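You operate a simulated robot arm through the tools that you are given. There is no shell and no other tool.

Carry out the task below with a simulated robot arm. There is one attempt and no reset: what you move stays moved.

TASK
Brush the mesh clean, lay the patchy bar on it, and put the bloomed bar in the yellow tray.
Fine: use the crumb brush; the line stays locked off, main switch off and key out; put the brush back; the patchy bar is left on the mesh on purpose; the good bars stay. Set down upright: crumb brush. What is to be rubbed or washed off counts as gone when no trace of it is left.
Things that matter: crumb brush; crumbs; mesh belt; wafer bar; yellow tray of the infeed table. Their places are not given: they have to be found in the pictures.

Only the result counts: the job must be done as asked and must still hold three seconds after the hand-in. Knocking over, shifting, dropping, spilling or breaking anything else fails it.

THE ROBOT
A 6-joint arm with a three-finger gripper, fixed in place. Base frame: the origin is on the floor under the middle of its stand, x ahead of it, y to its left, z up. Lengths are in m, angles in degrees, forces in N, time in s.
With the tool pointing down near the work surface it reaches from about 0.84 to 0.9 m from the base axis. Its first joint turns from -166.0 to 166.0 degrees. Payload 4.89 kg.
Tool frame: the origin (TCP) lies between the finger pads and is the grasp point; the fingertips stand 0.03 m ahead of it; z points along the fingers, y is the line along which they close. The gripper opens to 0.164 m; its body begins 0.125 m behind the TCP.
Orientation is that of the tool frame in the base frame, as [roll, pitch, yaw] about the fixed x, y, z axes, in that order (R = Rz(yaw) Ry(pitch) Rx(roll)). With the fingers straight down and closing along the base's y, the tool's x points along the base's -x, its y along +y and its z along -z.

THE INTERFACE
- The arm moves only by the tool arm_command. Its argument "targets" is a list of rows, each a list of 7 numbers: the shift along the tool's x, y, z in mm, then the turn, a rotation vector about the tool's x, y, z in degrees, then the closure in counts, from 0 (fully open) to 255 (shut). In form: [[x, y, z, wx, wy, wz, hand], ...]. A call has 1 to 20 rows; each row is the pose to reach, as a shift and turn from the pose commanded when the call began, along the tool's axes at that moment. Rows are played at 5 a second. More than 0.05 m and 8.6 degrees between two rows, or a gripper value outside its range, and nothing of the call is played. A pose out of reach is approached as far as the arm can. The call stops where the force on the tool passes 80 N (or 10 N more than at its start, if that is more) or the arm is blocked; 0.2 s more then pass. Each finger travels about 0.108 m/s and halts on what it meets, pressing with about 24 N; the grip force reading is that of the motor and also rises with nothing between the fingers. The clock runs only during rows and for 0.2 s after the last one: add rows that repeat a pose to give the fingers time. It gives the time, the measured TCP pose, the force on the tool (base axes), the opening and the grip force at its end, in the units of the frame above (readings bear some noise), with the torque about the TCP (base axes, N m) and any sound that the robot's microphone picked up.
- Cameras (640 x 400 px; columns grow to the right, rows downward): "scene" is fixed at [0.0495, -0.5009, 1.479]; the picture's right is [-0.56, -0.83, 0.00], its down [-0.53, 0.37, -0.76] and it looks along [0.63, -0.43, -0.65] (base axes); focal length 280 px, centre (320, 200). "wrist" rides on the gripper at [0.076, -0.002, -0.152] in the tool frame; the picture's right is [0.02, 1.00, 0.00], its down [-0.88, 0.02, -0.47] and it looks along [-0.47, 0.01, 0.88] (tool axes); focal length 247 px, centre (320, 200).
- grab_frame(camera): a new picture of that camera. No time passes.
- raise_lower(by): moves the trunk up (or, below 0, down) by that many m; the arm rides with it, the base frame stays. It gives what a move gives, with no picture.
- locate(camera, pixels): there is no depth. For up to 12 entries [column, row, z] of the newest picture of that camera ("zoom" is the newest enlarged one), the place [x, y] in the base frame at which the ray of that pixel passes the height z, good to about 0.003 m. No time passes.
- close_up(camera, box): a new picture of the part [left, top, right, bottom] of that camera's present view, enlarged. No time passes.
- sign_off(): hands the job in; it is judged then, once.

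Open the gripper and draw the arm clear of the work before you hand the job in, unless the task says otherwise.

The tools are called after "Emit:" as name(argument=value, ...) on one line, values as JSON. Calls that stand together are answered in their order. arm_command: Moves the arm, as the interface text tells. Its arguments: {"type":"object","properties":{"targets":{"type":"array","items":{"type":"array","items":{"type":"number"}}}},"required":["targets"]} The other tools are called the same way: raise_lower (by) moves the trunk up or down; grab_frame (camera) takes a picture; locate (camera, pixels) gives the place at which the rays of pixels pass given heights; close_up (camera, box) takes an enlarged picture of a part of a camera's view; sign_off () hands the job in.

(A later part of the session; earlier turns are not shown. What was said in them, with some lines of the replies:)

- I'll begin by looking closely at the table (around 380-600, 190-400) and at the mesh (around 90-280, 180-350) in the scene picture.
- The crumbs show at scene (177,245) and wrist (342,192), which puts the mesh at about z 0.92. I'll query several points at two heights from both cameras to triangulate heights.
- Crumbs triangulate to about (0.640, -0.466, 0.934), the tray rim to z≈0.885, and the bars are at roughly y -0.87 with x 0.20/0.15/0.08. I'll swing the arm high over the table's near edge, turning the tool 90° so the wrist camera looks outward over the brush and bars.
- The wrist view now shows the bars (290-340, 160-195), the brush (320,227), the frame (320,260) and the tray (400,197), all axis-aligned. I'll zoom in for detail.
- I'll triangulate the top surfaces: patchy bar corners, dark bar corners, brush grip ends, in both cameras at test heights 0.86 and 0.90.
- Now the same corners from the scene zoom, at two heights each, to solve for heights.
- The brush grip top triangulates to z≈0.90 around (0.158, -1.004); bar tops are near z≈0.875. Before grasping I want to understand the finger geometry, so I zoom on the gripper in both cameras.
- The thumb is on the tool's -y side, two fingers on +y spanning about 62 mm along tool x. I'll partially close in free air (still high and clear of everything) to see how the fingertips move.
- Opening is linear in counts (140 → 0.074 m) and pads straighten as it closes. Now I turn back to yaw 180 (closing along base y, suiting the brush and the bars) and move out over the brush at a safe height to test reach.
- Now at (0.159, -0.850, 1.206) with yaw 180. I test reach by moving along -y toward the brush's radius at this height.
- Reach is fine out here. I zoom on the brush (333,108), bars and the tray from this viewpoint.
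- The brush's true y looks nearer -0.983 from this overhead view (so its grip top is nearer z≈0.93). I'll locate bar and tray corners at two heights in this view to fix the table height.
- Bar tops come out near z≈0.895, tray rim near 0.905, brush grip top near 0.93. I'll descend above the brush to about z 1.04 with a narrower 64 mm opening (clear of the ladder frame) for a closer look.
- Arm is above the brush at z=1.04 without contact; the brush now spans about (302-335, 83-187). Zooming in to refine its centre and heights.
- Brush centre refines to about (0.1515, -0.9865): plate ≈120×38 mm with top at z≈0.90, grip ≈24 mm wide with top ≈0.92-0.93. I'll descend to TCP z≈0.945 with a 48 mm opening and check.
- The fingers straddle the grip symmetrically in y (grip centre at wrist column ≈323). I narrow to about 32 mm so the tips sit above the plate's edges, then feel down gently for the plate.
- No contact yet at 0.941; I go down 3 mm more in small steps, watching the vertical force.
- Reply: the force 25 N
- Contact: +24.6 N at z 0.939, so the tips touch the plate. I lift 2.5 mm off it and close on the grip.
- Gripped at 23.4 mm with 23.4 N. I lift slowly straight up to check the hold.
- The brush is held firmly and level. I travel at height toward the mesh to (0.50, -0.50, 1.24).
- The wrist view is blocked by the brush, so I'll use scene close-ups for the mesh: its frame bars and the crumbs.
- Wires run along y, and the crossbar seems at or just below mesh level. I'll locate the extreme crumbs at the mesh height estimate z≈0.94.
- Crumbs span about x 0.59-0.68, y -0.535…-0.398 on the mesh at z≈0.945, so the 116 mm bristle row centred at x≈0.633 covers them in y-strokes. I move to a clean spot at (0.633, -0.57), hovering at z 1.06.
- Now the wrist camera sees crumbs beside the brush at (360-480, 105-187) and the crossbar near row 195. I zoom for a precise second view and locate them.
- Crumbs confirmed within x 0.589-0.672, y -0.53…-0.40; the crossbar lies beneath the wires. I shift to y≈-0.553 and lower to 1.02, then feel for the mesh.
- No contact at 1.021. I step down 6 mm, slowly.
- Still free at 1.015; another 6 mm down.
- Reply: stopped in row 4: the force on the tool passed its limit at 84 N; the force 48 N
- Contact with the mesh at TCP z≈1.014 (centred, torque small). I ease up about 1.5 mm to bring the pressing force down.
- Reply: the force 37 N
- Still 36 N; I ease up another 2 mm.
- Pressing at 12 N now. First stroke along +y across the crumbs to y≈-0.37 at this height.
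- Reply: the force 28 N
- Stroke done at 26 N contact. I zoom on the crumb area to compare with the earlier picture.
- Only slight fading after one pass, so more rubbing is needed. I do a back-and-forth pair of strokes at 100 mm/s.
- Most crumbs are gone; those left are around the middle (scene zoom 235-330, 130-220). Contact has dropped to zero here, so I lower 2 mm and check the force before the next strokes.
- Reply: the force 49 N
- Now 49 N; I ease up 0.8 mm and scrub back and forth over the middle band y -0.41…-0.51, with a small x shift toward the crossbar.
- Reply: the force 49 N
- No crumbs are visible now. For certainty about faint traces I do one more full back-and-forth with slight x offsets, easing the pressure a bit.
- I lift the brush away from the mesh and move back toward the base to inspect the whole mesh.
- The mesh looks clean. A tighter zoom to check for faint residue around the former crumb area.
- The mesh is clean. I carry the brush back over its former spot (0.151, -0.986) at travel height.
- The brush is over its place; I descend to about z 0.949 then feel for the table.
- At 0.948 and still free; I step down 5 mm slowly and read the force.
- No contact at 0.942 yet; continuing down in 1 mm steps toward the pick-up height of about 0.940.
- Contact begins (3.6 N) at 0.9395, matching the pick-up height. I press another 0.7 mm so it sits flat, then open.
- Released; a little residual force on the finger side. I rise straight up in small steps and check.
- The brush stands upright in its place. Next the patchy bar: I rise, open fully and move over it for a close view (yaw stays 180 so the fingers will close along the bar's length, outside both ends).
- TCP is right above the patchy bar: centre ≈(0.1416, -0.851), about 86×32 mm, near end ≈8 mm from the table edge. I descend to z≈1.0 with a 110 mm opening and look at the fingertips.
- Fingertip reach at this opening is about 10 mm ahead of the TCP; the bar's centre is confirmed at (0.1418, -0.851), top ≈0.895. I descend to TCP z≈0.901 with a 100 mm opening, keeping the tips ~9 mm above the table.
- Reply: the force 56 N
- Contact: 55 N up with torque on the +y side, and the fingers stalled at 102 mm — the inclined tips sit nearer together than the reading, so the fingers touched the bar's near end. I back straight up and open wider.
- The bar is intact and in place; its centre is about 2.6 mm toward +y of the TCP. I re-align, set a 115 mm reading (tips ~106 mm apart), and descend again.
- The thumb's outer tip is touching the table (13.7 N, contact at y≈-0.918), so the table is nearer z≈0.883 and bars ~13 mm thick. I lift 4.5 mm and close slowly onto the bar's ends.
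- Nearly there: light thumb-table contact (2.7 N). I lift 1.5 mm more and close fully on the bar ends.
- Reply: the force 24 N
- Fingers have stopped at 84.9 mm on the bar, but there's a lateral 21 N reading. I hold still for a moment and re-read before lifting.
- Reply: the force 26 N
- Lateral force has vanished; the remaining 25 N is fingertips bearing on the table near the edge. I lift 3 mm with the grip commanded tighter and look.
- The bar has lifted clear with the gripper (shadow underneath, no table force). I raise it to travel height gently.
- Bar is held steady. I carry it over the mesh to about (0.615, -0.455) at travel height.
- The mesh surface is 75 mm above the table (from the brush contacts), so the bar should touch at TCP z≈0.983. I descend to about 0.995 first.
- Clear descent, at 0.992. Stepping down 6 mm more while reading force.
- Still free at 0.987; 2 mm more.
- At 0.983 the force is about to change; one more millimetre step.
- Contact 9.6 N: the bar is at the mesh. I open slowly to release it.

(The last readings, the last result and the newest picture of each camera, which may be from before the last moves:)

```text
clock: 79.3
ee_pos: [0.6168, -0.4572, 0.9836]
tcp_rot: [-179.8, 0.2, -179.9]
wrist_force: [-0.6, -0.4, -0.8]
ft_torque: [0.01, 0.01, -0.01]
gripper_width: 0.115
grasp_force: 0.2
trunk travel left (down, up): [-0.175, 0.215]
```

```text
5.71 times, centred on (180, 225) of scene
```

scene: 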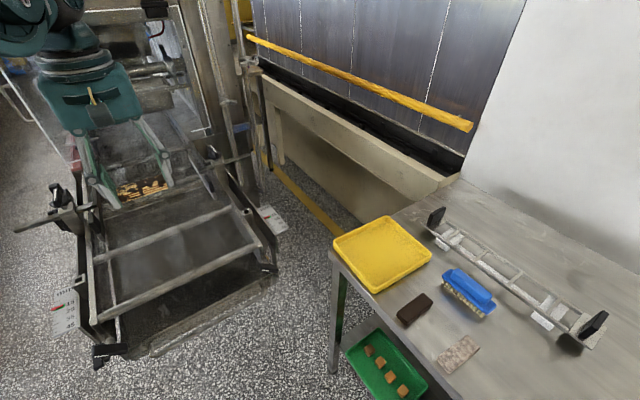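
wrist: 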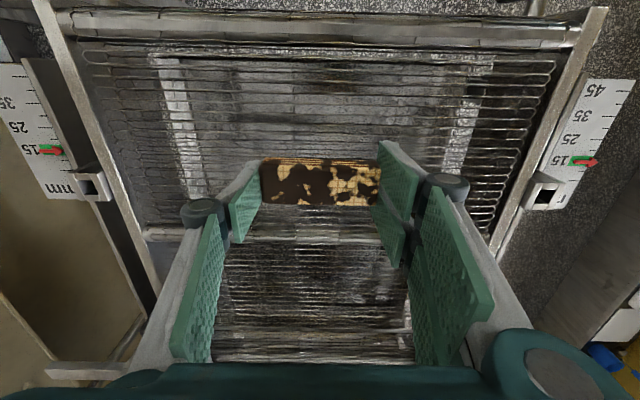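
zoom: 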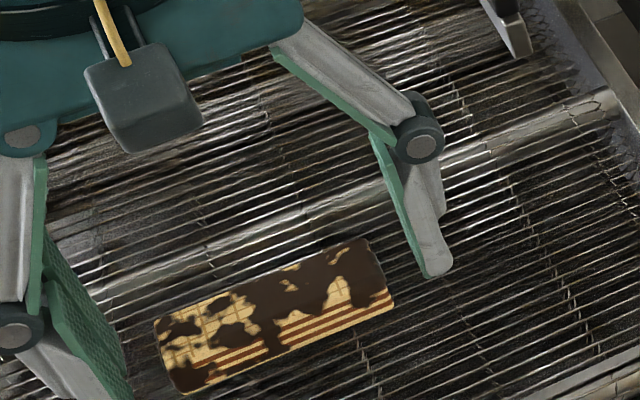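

The patchy bar lies flat on the mesh, fingers clear on both sides. I rise straight up and travel back toward the table.

Emit:
arm_command(targets=[[0, 0, -10, 0, 0, 0, 70], [0, 0, -30, 0, 0, 0, 60], [0, 0, -65, 0, 0, 0, 40], [0, 0, -105, 0, 0, 0, 20], [0, 0, -145, 0, 0, 0, 0], [0, 0, -185, 0, 0, 0, 0], [0, 0, -215, 0, 0, 0, 0], [30, -25, -220, 0, 0, 0, 0], [60, -48, -220, 0, 0, 0, 0], [90, -70, -220, 0, 0, 0, 0], [90, -70, -220, 0, 0, 0, 0]])

Emit:
grab_frame(camera="wrist")

Emit:
grab_frame(camera="scene")

Emit:
close_up(camera="wrist", box=[240, 80, 460, 250])

```text
clock: 81.7
ee_pos: [0.524, -0.528, 1.2024]
tcp_rot: [-179.9, 0.1, -180.0]
wrist_force: [-0.7, -0.4, -0.2]
ft_torque: [0.05, -0.08, 0.0]
gripper_width: 0.1637
grasp_force: 0.1
trunk travel left (down, up): [-0.175, 0.215]
```

```text
taken
```

wrist: 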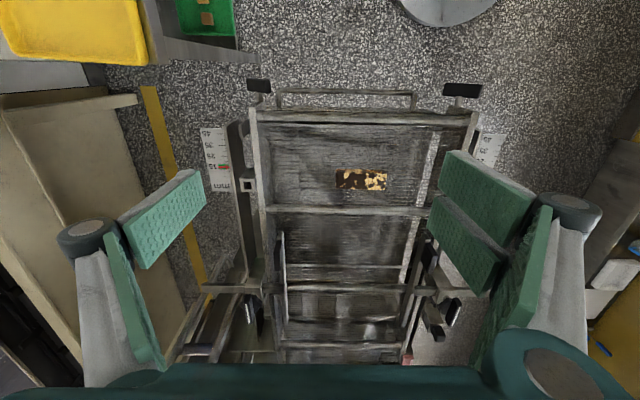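

```text
taken
```

scene: 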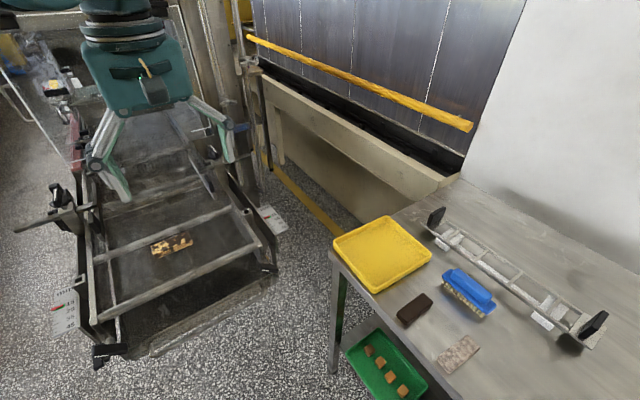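

```text
2.35 times, centred on (350, 165) of wrist
```

zoom: 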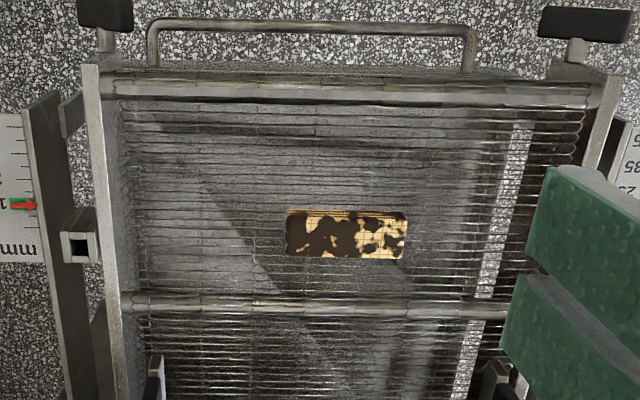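

Mesh is clean with the bar lying on it. Next the bloomed bar: estimated centre (0.082, -0.856), rotated about 5° from the y axis. I travel over it at height with a matching 5° turn.

Emit:
arm_command(targets=[[32, -23, 0, 0, 0, 0, 0], [64, -47, 0, 0, 0, 0, 0], [96, -71, 0, 0, 0, 0, 0], [128, -95, 0, 0, 0, 0, 0], [160, -119, 0, 0, 0, 0, 0], [192, -142, 0, 0, 0, 0, 0], [224, -166, 0, 0, 0, 0, 0], [256, -190, 0, 0, 0, 0, 0], [288, -214, 5, 0, 0, 0, 0], [320, -237, 15, 0, 0, 1, 0], [352, -261, 30, 0, 0, 2, 0], [384, -285, 50, 0, 0, 3, 20], [412, -306, 75, 0, 0, 4, 40], [432, -320, 100, 0, 0, 5, 60], [442, -327.6, 125, 0, 0, 5.3, 70], [442, -327.6, 125, 0, 0, 5.3, 76]])

Emit:
grab_frame(camera="wrist")

Emit:
close_up(camera="wrist", box=[220, 70, 420, 220])

Emit:
grab_frame(camera="scene")

```text
clock: 85.1
ee_pos: [0.082, -0.8527, 1.0786]
tcp_rot: [-179.9, 0.1, 174.8]
wrist_force: [0.1, -1.3, -0.2]
ft_torque: [0.03, -0.01, 0.01]
gripper_width: 0.115
grasp_force: 0.0
trunk travel left (down, up): [-0.175, 0.215]
```

```text
taken
```

wrist: 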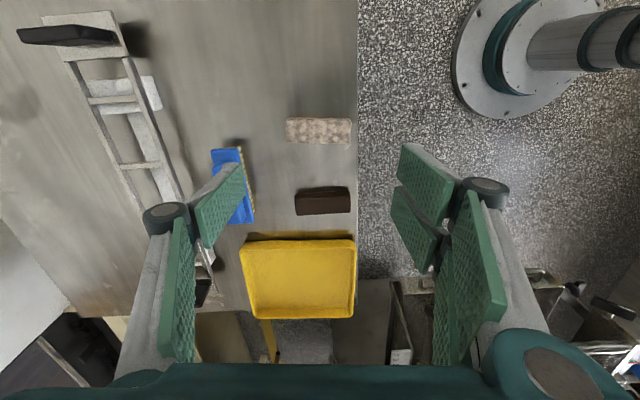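

```text
2.67 times, centred on (320, 145) of wrist
```

zoom: 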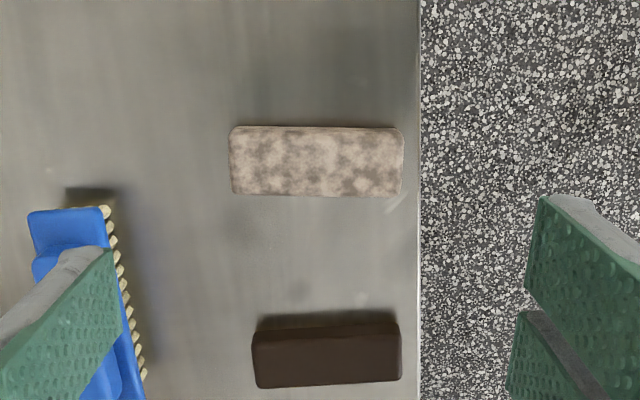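

```text
taken
```

scene: 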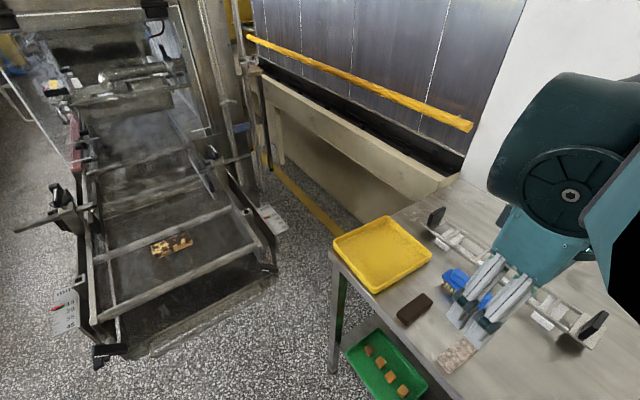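

The bar is nearly aligned (about 1° residual) and within ~2 mm of the TCP. I trim the alignment and descend to about z 0.945 for a last check.

Emit:
arm_command(targets=[[1, -0.5, 35, 0, 0, 0.5, 76], [2, -1, 70, 0, 0, 1, 76], [2, -1, 100, 0, 0, 1, 76], [2, -1, 120, 0, 0, 1, 76], [2, -1, 133, 0, 0, 1, 76], [2, -1, 133, 0, 0, 1, 76]])

Emit:
close_up(camera="wrist", box=[220, 90, 420, 240])

```text
clock: 86.5
ee_pos: [0.0805, -0.8548, 0.9446]
tcp_rot: [-179.9, 0.1, 173.7]
wrist_force: [0.1, 0.0, -0.1]
ft_torque: [0.02, 0.0, -0.02]
gripper_width: 0.1152
grasp_force: 0.1
trunk travel left (down, up): [-0.175, 0.215]
```

```text
2.67 times, centred on (320, 165) of wrist
```

zoom: 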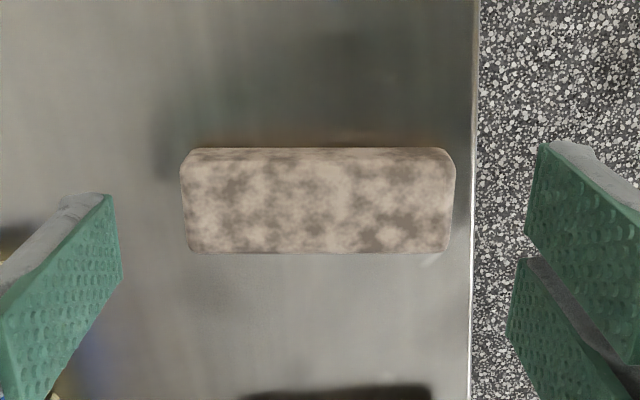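

Aligned and centred. I descend to TCP z≈0.9095 (tips just above the table) keeping the 115 mm opening.

Emit:
arm_command(targets=[[1, 0.3, 10, 0, 0, 0, 76], [1.5, 0.3, 20, 0, 0, 0, 76], [1.5, 0.3, 28, 0, 0, 0, 76], [1.5, 0.3, 34.5, 0, 0, 0, 76], [1.5, 0.3, 34.5, 0, 0, 0, 76]])

Emit:
close_up(camera="wrist", box=[220, 90, 420, 240])

```text
clock: 87.7
ee_pos: [0.0802, -0.8568, 0.9118]
tcp_rot: [-179.9, 0.2, 173.7]
wrist_force: [0.5, 0.6, 0.5]
ft_torque: [0.01, 0.01, 0.02]
gripper_width: 0.1152
grasp_force: 0.1
trunk travel left (down, up): [-0.175, 0.215]
```

```text
2.67 times, centred on (320, 165) of wrist
```

zoom: 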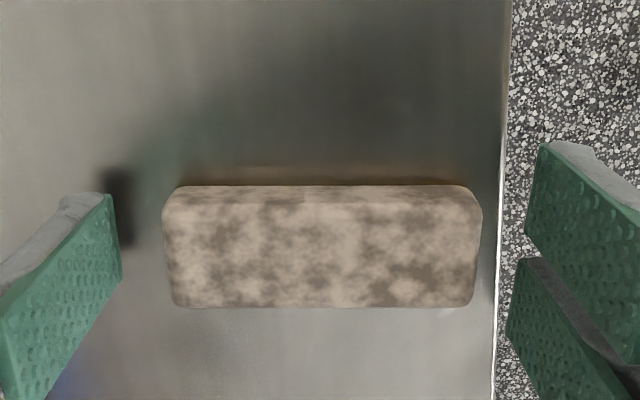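

No contact, evenly spaced gaps. I lower 1 mm and close slowly on the bar's ends.

Emit:
arm_command(targets=[[0, 0, 0.5, 0, 0, 0, 86], [0, 0, 1, 0, 0, 0, 96], [0, 0, 1, 0, 0, 0, 104], [0, 0, 1, 0, 0, 0, 112], [0, 0, 1, 0, 0, 0, 120], [0, 0, 1, 0, 0, 0, 135], [0, 0, 1, 0, 0, 0, 150], [0, 0, 1, 0, 0, 0, 160], [0, 0, 1, 0, 0, 0, 160]])

Emit:
close_up(camera="wrist", box=[220, 90, 420, 240])

```text
clock: 89.7
ee_pos: [0.0799, -0.8553, 0.9083]
tcp_rot: [-180.0, 0.1, 173.7]
wrist_force: [-0.4, -0.3, 0.5]
ft_torque: [0.06, -0.01, 0.02]
gripper_width: 0.0846
grasp_force: 14.0
trunk travel left (down, up): [-0.175, 0.215]
```

```text
2.67 times, centred on (320, 165) of wrist
```

zoom: 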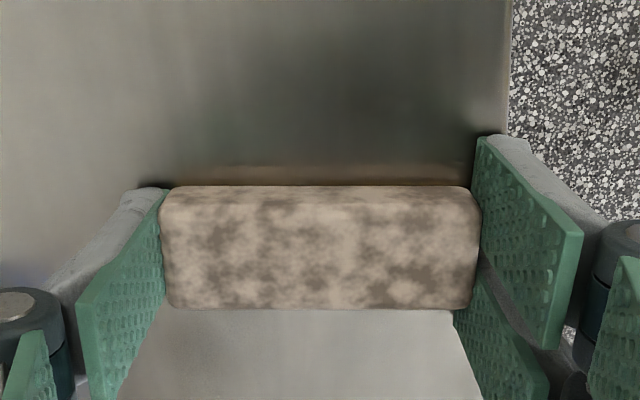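

Gripped cleanly (84.6 mm, 14 N, no table force). I lift it slowly.

Emit:
arm_command(targets=[[0, 0, -3, 0, 0, 0, 200], [0, 0, -10, 0, 0, 0, 200], [0, 0, -25, 0, 0, 0, 200], [0, 0, -45, 0, 0, 0, 200], [0, 0, -75, 0, 0, 0, 200], [0, 0, -105, 0, 0, 0, 200], [0, 0, -135, 0, 0, 0, 200], [0, 0, -165, 0, 0, 0, 200], [0, 0, -165, 0, 0, 0, 200]])

Emit:
grab_frame(camera="wrist")

Emit:
grab_frame(camera="scene")

```text
clock: 91.7
ee_pos: [0.0794, -0.856, 1.0765]
tcp_rot: [-180.0, 0.1, 173.7]
wrist_force: [0.0, 1.4, -0.6]
ft_torque: [-0.02, 0.0, 0.01]
gripper_width: 0.0843
grasp_force: 13.8
trunk travel left (down, up): [-0.175, 0.215]
```

```text
taken
```

wrist: 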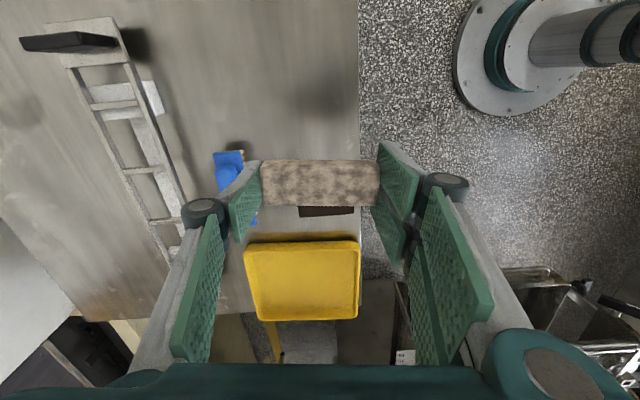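

```text
taken
```

scene: 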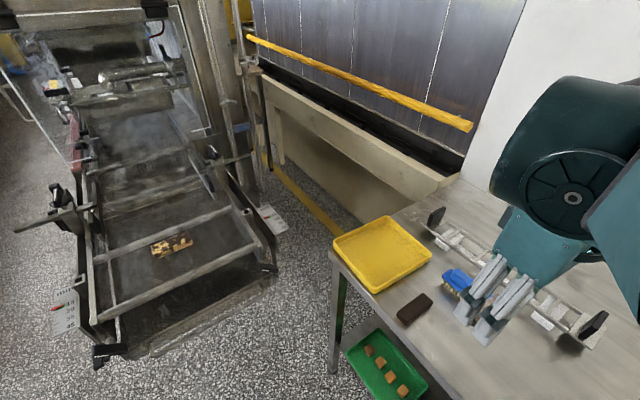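

Held firmly. I carry it over the yellow tray centre (≈0.355, -0.907), turning back square on the way.

Emit:
arm_command(targets=[[-20, -1.5, -20, 0, 0, 0, 200], [-50, -3.7, -40, 0, 0, -1, 200], [-85, -6.2, -50, 0, 0, -2, 200], [-120, -8.8, -50, 0, 0, -3, 200], [-155, -11.4, -50, 0, 0, -4, 200], [-190, -14, -50, 0, 0, -5, 200], [-225, -16.5, -50, 0, 0, -6, 200], [-255, -18.7, -50, 0, 0, -6.3, 200], [-279.5, -20.5, -50, 0, 0, -6.3, 200], [-279.5, -20.5, -50, 0, 0, -6.3, 200]])

Emit:
grab_frame(camera="wrist")

Emit:
close_up(camera="scene", box=[310, 150, 520, 330])

```text
clock: 93.9
ee_pos: [0.3571, -0.9065, 1.124]
tcp_rot: [-180.0, 0.1, 180.0]
wrist_force: [0.6, 1.3, -0.1]
ft_torque: [0.06, 0.03, -0.01]
gripper_width: 0.0843
grasp_force: 13.8
trunk travel left (down, up): [-0.175, 0.215]
```

```text
taken
```

wrist: 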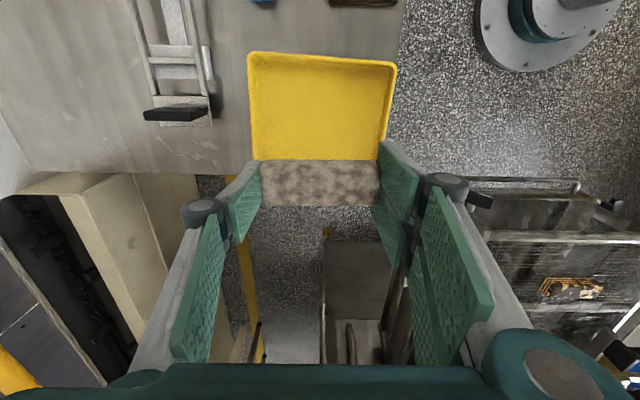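

```text
2.22 times, centred on (415, 240) of scene
```

zoom: 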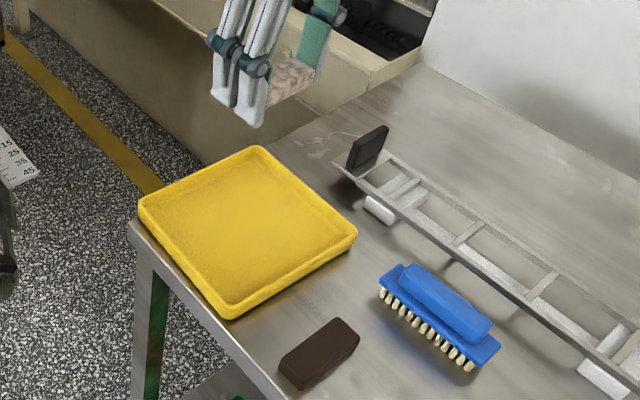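

The bar hangs above the tray. I locate the tray's visible rim corners (248,53) and (397,65) and the interior edges from this view.

Emit:
locate(camera="wrist", pixels=[[248, 53, 0.905], [397, 65, 0.905], [252, 157, 0.905], [382, 140, 0.905], [262, 66, 0.89], [385, 75, 0.89]])

Emit:
locate(camera="zoom", pixels=[[257, 146, 0.905], [138, 202, 0.905], [228, 318, 0.905], [357, 235, 0.905], [260, 163, 0.89], [232, 300, 0.89], [160, 210, 0.89], [335, 235, 0.89]])

```text
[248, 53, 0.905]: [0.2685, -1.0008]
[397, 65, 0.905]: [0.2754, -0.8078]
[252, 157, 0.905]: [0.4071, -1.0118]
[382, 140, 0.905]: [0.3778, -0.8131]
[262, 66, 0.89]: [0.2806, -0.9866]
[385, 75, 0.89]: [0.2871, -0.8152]
```

```text
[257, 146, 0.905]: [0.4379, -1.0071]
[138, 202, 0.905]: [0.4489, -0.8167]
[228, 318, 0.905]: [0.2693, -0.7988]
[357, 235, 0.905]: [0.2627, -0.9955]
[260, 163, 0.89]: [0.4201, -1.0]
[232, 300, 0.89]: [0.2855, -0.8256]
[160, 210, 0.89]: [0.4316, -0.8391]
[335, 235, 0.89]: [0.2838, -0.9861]
```

Tray spans x 0.266-0.445, y -1.004…-0.808, so the TCP is centred. I descend to about z 0.928, then feel for the floor.

Emit:
arm_command(targets=[[0, 0, 40, 0, 0, 0, 200], [0, 0, 80, 0, 0, 0, 200], [0, 0, 120, 0, 0, 0, 200], [0, 0, 150, 0, 0, 0, 200], [0, 0, 175, 0, 0, 0, 200], [0, 0, 190, 0, 0, 0, 200], [0, 0, 196, 0, 0, 0, 200], [0, 0, 196, 0, 0, 0, 200]])

Emit:
close_up(camera="scene", box=[320, 190, 450, 310])

Emit:
grab_frame(camera="wrist")

```text
clock: 95.7
ee_pos: [0.356, -0.9044, 0.9304]
tcp_rot: [180.0, 0.0, 179.9]
wrist_force: [-1.1, 0.7, -0.8]
ft_torque: [0.01, -0.01, -0.01]
gripper_width: 0.0843
grasp_force: 13.7
trunk travel left (down, up): [-0.175, 0.215]
```

```text
3.33 times, centred on (385, 250) of scene
```

zoom: 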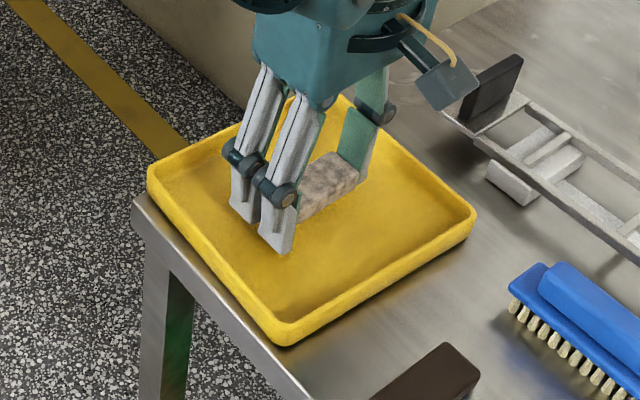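

```text
taken
```

wrist: 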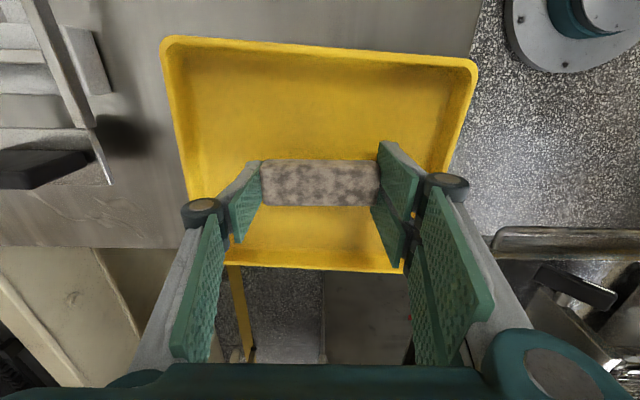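

Over the tray interior with good clearance. Stepping down 10 mm.

Emit:
arm_command(targets=[[0, 0, 3, 0, 0, 0, 200], [0, 0, 6, 0, 0, 0, 200], [0, 0, 9, 0, 0, 0, 200], [0, 0, 11, 0, 0, 0, 200], [0, 0, 11, 0, 0, 0, 200]])

```text
clock: 96.9
ee_pos: [0.3553, -0.9052, 0.9184]
tcp_rot: [-179.8, 0.1, 180.0]
wrist_force: [0.5, 0.7, 0.2]
ft_torque: [0.0, 0.03, 0.0]
gripper_width: 0.084
grasp_force: 13.9
trunk travel left (down, up): [-0.175, 0.215]
```

Free at 0.918; 3 mm more in small steps.

Emit:
arm_command(targets=[[0, 0, 1, 0, 0, 0, 200], [0, 0, 2, 0, 0, 0, 200], [0, 0, 3, 0, 0, 0, 200], [0, 0, 3, 0, 0, 0, 200]])

```text
clock: 97.9
ee_pos: [0.3555, -0.9046, 0.916]
tcp_rot: [-180.0, 0.1, -180.0]
wrist_force: [0.0, -0.3, 0.9]
ft_torque: [0.01, 0.02, 0.0]
gripper_width: 0.0844
grasp_force: 14.0
trunk travel left (down, up): [-0.175, 0.215]
```

Emit:
arm_command(targets=[[0, 0, 1, 0, 0, 0, 200], [0, 0, 2, 0, 0, 0, 200], [0, 0, 2, 0, 0, 0, 200]])

```text
clock: 98.7
ee_pos: [0.3559, -0.9056, 0.9129]
tcp_rot: [-179.9, 0.2, -180.0]
wrist_force: [-2.2, 1.2, 10.8]
ft_torque: [0.13, 0.04, 0.07]
gripper_width: 0.0843
grasp_force: 14.3
trunk travel left (down, up): [-0.175, 0.215]
```

The bar touches the tray floor (10.8 N at 0.913). I open slowly to release.

Emit:
arm_command(targets=[[0, 0, -0.3, 0, 0, 0, 122], [0, 0, -0.3, 0, 0, 0, 116], [0, 0, -0.5, 0, 0, 0, 108], [0, 0, -1, 0, 0, 0, 98], [0, 0, -2, 0, 0, 0, 86], [0, 0, -3, 0, 0, 0, 80], [0, 0, -3, 0, 0, 0, 80]])

Emit:
close_up(camera="wrist", box=[200, 80, 440, 250])

Emit:
close_up(camera="scene", box=[320, 190, 450, 310])

```text
clock: 100.3
ee_pos: [0.3566, -0.9068, 0.9159]
tcp_rot: [-179.9, 0.2, -180.0]
wrist_force: [0.1, -0.3, -0.3]
ft_torque: [0.02, 0.02, -0.02]
gripper_width: 0.1126
grasp_force: 0.1
trunk travel left (down, up): [-0.175, 0.215]
```

```text
2.35 times, centred on (320, 165) of wrist
```

zoom: 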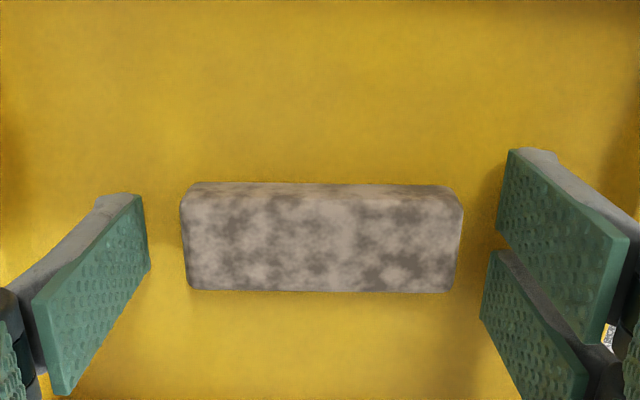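

```text
3.33 times, centred on (385, 250) of scene
```

zoom: 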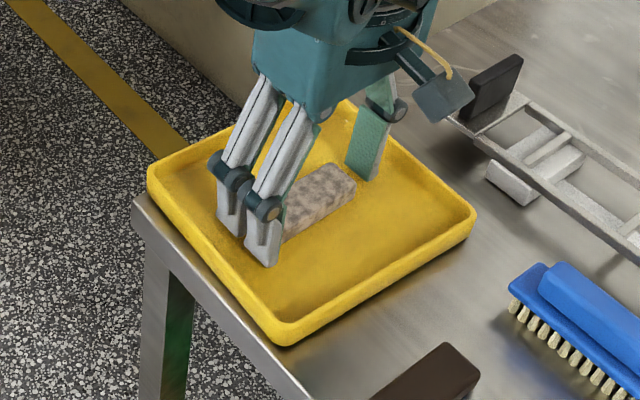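

The bloomed bar lies in the tray, fingers clear. I rise straight up, then draw back toward the start position.

Emit:
arm_command(targets=[[0, 0, -10, 0, 0, 0, 80], [0, 0, -30, 0, 0, 0, 80], [0, 0, -60, 0, 0, 0, 70], [0, 0, -100, 0, 0, 0, 50], [0, 0, -145, 0, 0, 0, 20], [0, 0, -190, 0, 0, 0, 0], [0, 0, -235, 0, 0, 0, 0], [0, 30, -275, 0, 0, 0, 0], [0, 70, -300, 0, 0, 0, 0], [0, 115, -310, 0, 0, 0, 0], [0, 160, -320, 0, 0, 0, 0], [0, 205, -330, 0, 0, 0, 0], [0, 250, -340, 0, 0, 0, 0], [0, 250, -340, 0, 0, 0, 0]])

Emit:
grab_frame(camera="scene")

Emit:
grab_frame(camera="wrist")

Emit:
close_up(camera="scene", box=[320, 190, 620, 400])

Emit:
close_up(camera="scene", box=[120, 205, 240, 295])

```text
clock: 103.3
ee_pos: [0.3534, -0.6561, 1.2571]
tcp_rot: [-179.9, 0.0, -180.0]
wrist_force: [-0.3, 0.2, 0.9]
ft_torque: [-0.19, -0.07, 0.01]
gripper_width: 0.1638
grasp_force: 0.0
trunk travel left (down, up): [-0.175, 0.215]
```

```text
taken
```

scene: 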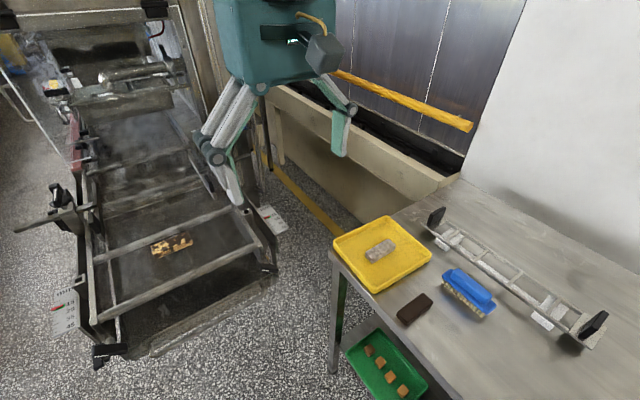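

```text
taken
```

wrist: 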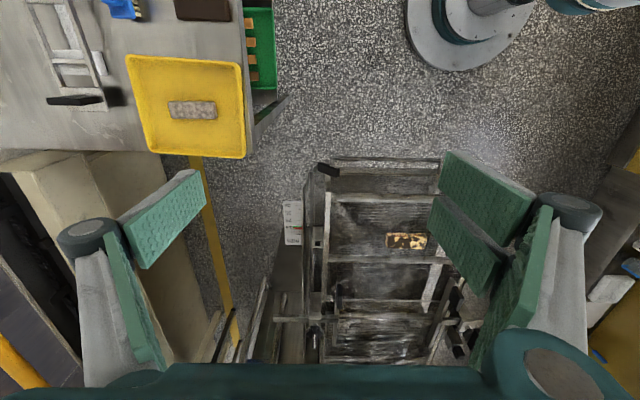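

```text
1.90 times, centred on (470, 295) of scene
```

zoom: 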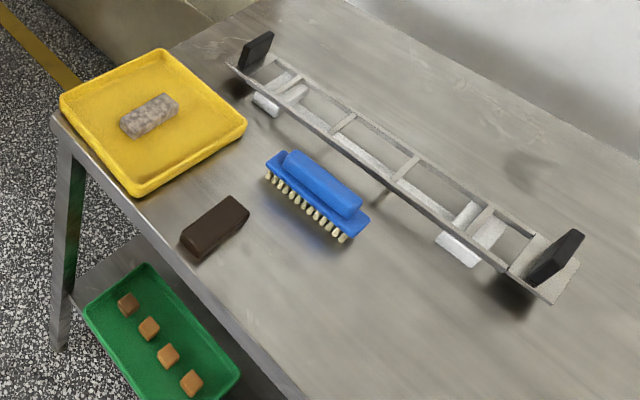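

```text
4.44 times, centred on (180, 250) of scene
```

zoom: 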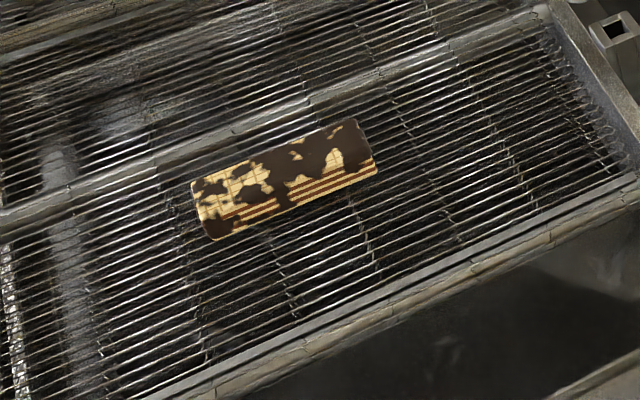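

All checks match: the mesh is clean with the patchy bar on it, and the bloomed bar is in the yellow tray. The brush stands upright in its old place, the dark bar and small pieces are undisturbed, and the gripper is open and clear. I hand the job in.

Emit:
sign_off()

```text
The job is handed in.
```

The job is done and handed in; I don't have the judge's verdict, so this is what the final pictures showed:

- **Mesh:** no crumbs or traces were left after brushing, checked with close-ups before the bar went down.
- **Patchy bar:** lies flat on the mesh, between the front bar and the crossbar.
- **Bloomed bar:** lies in the middle of the yellow tray.
- **Crumb brush:** stands upright in its old place, within about 3 mm of where it was.
- **Everything else:** the dark bar, the small pieces in the green tray and the frame on the table had not moved. I touched nothing on the line apart from the mesh.

On my first try at the patchy bar, the fingers came down on its near end and pressed with about 55 N. I backed off, lined up again and picked it up cleanly. The bar looks intact.

The gripper is open and the arm is clear of the work.
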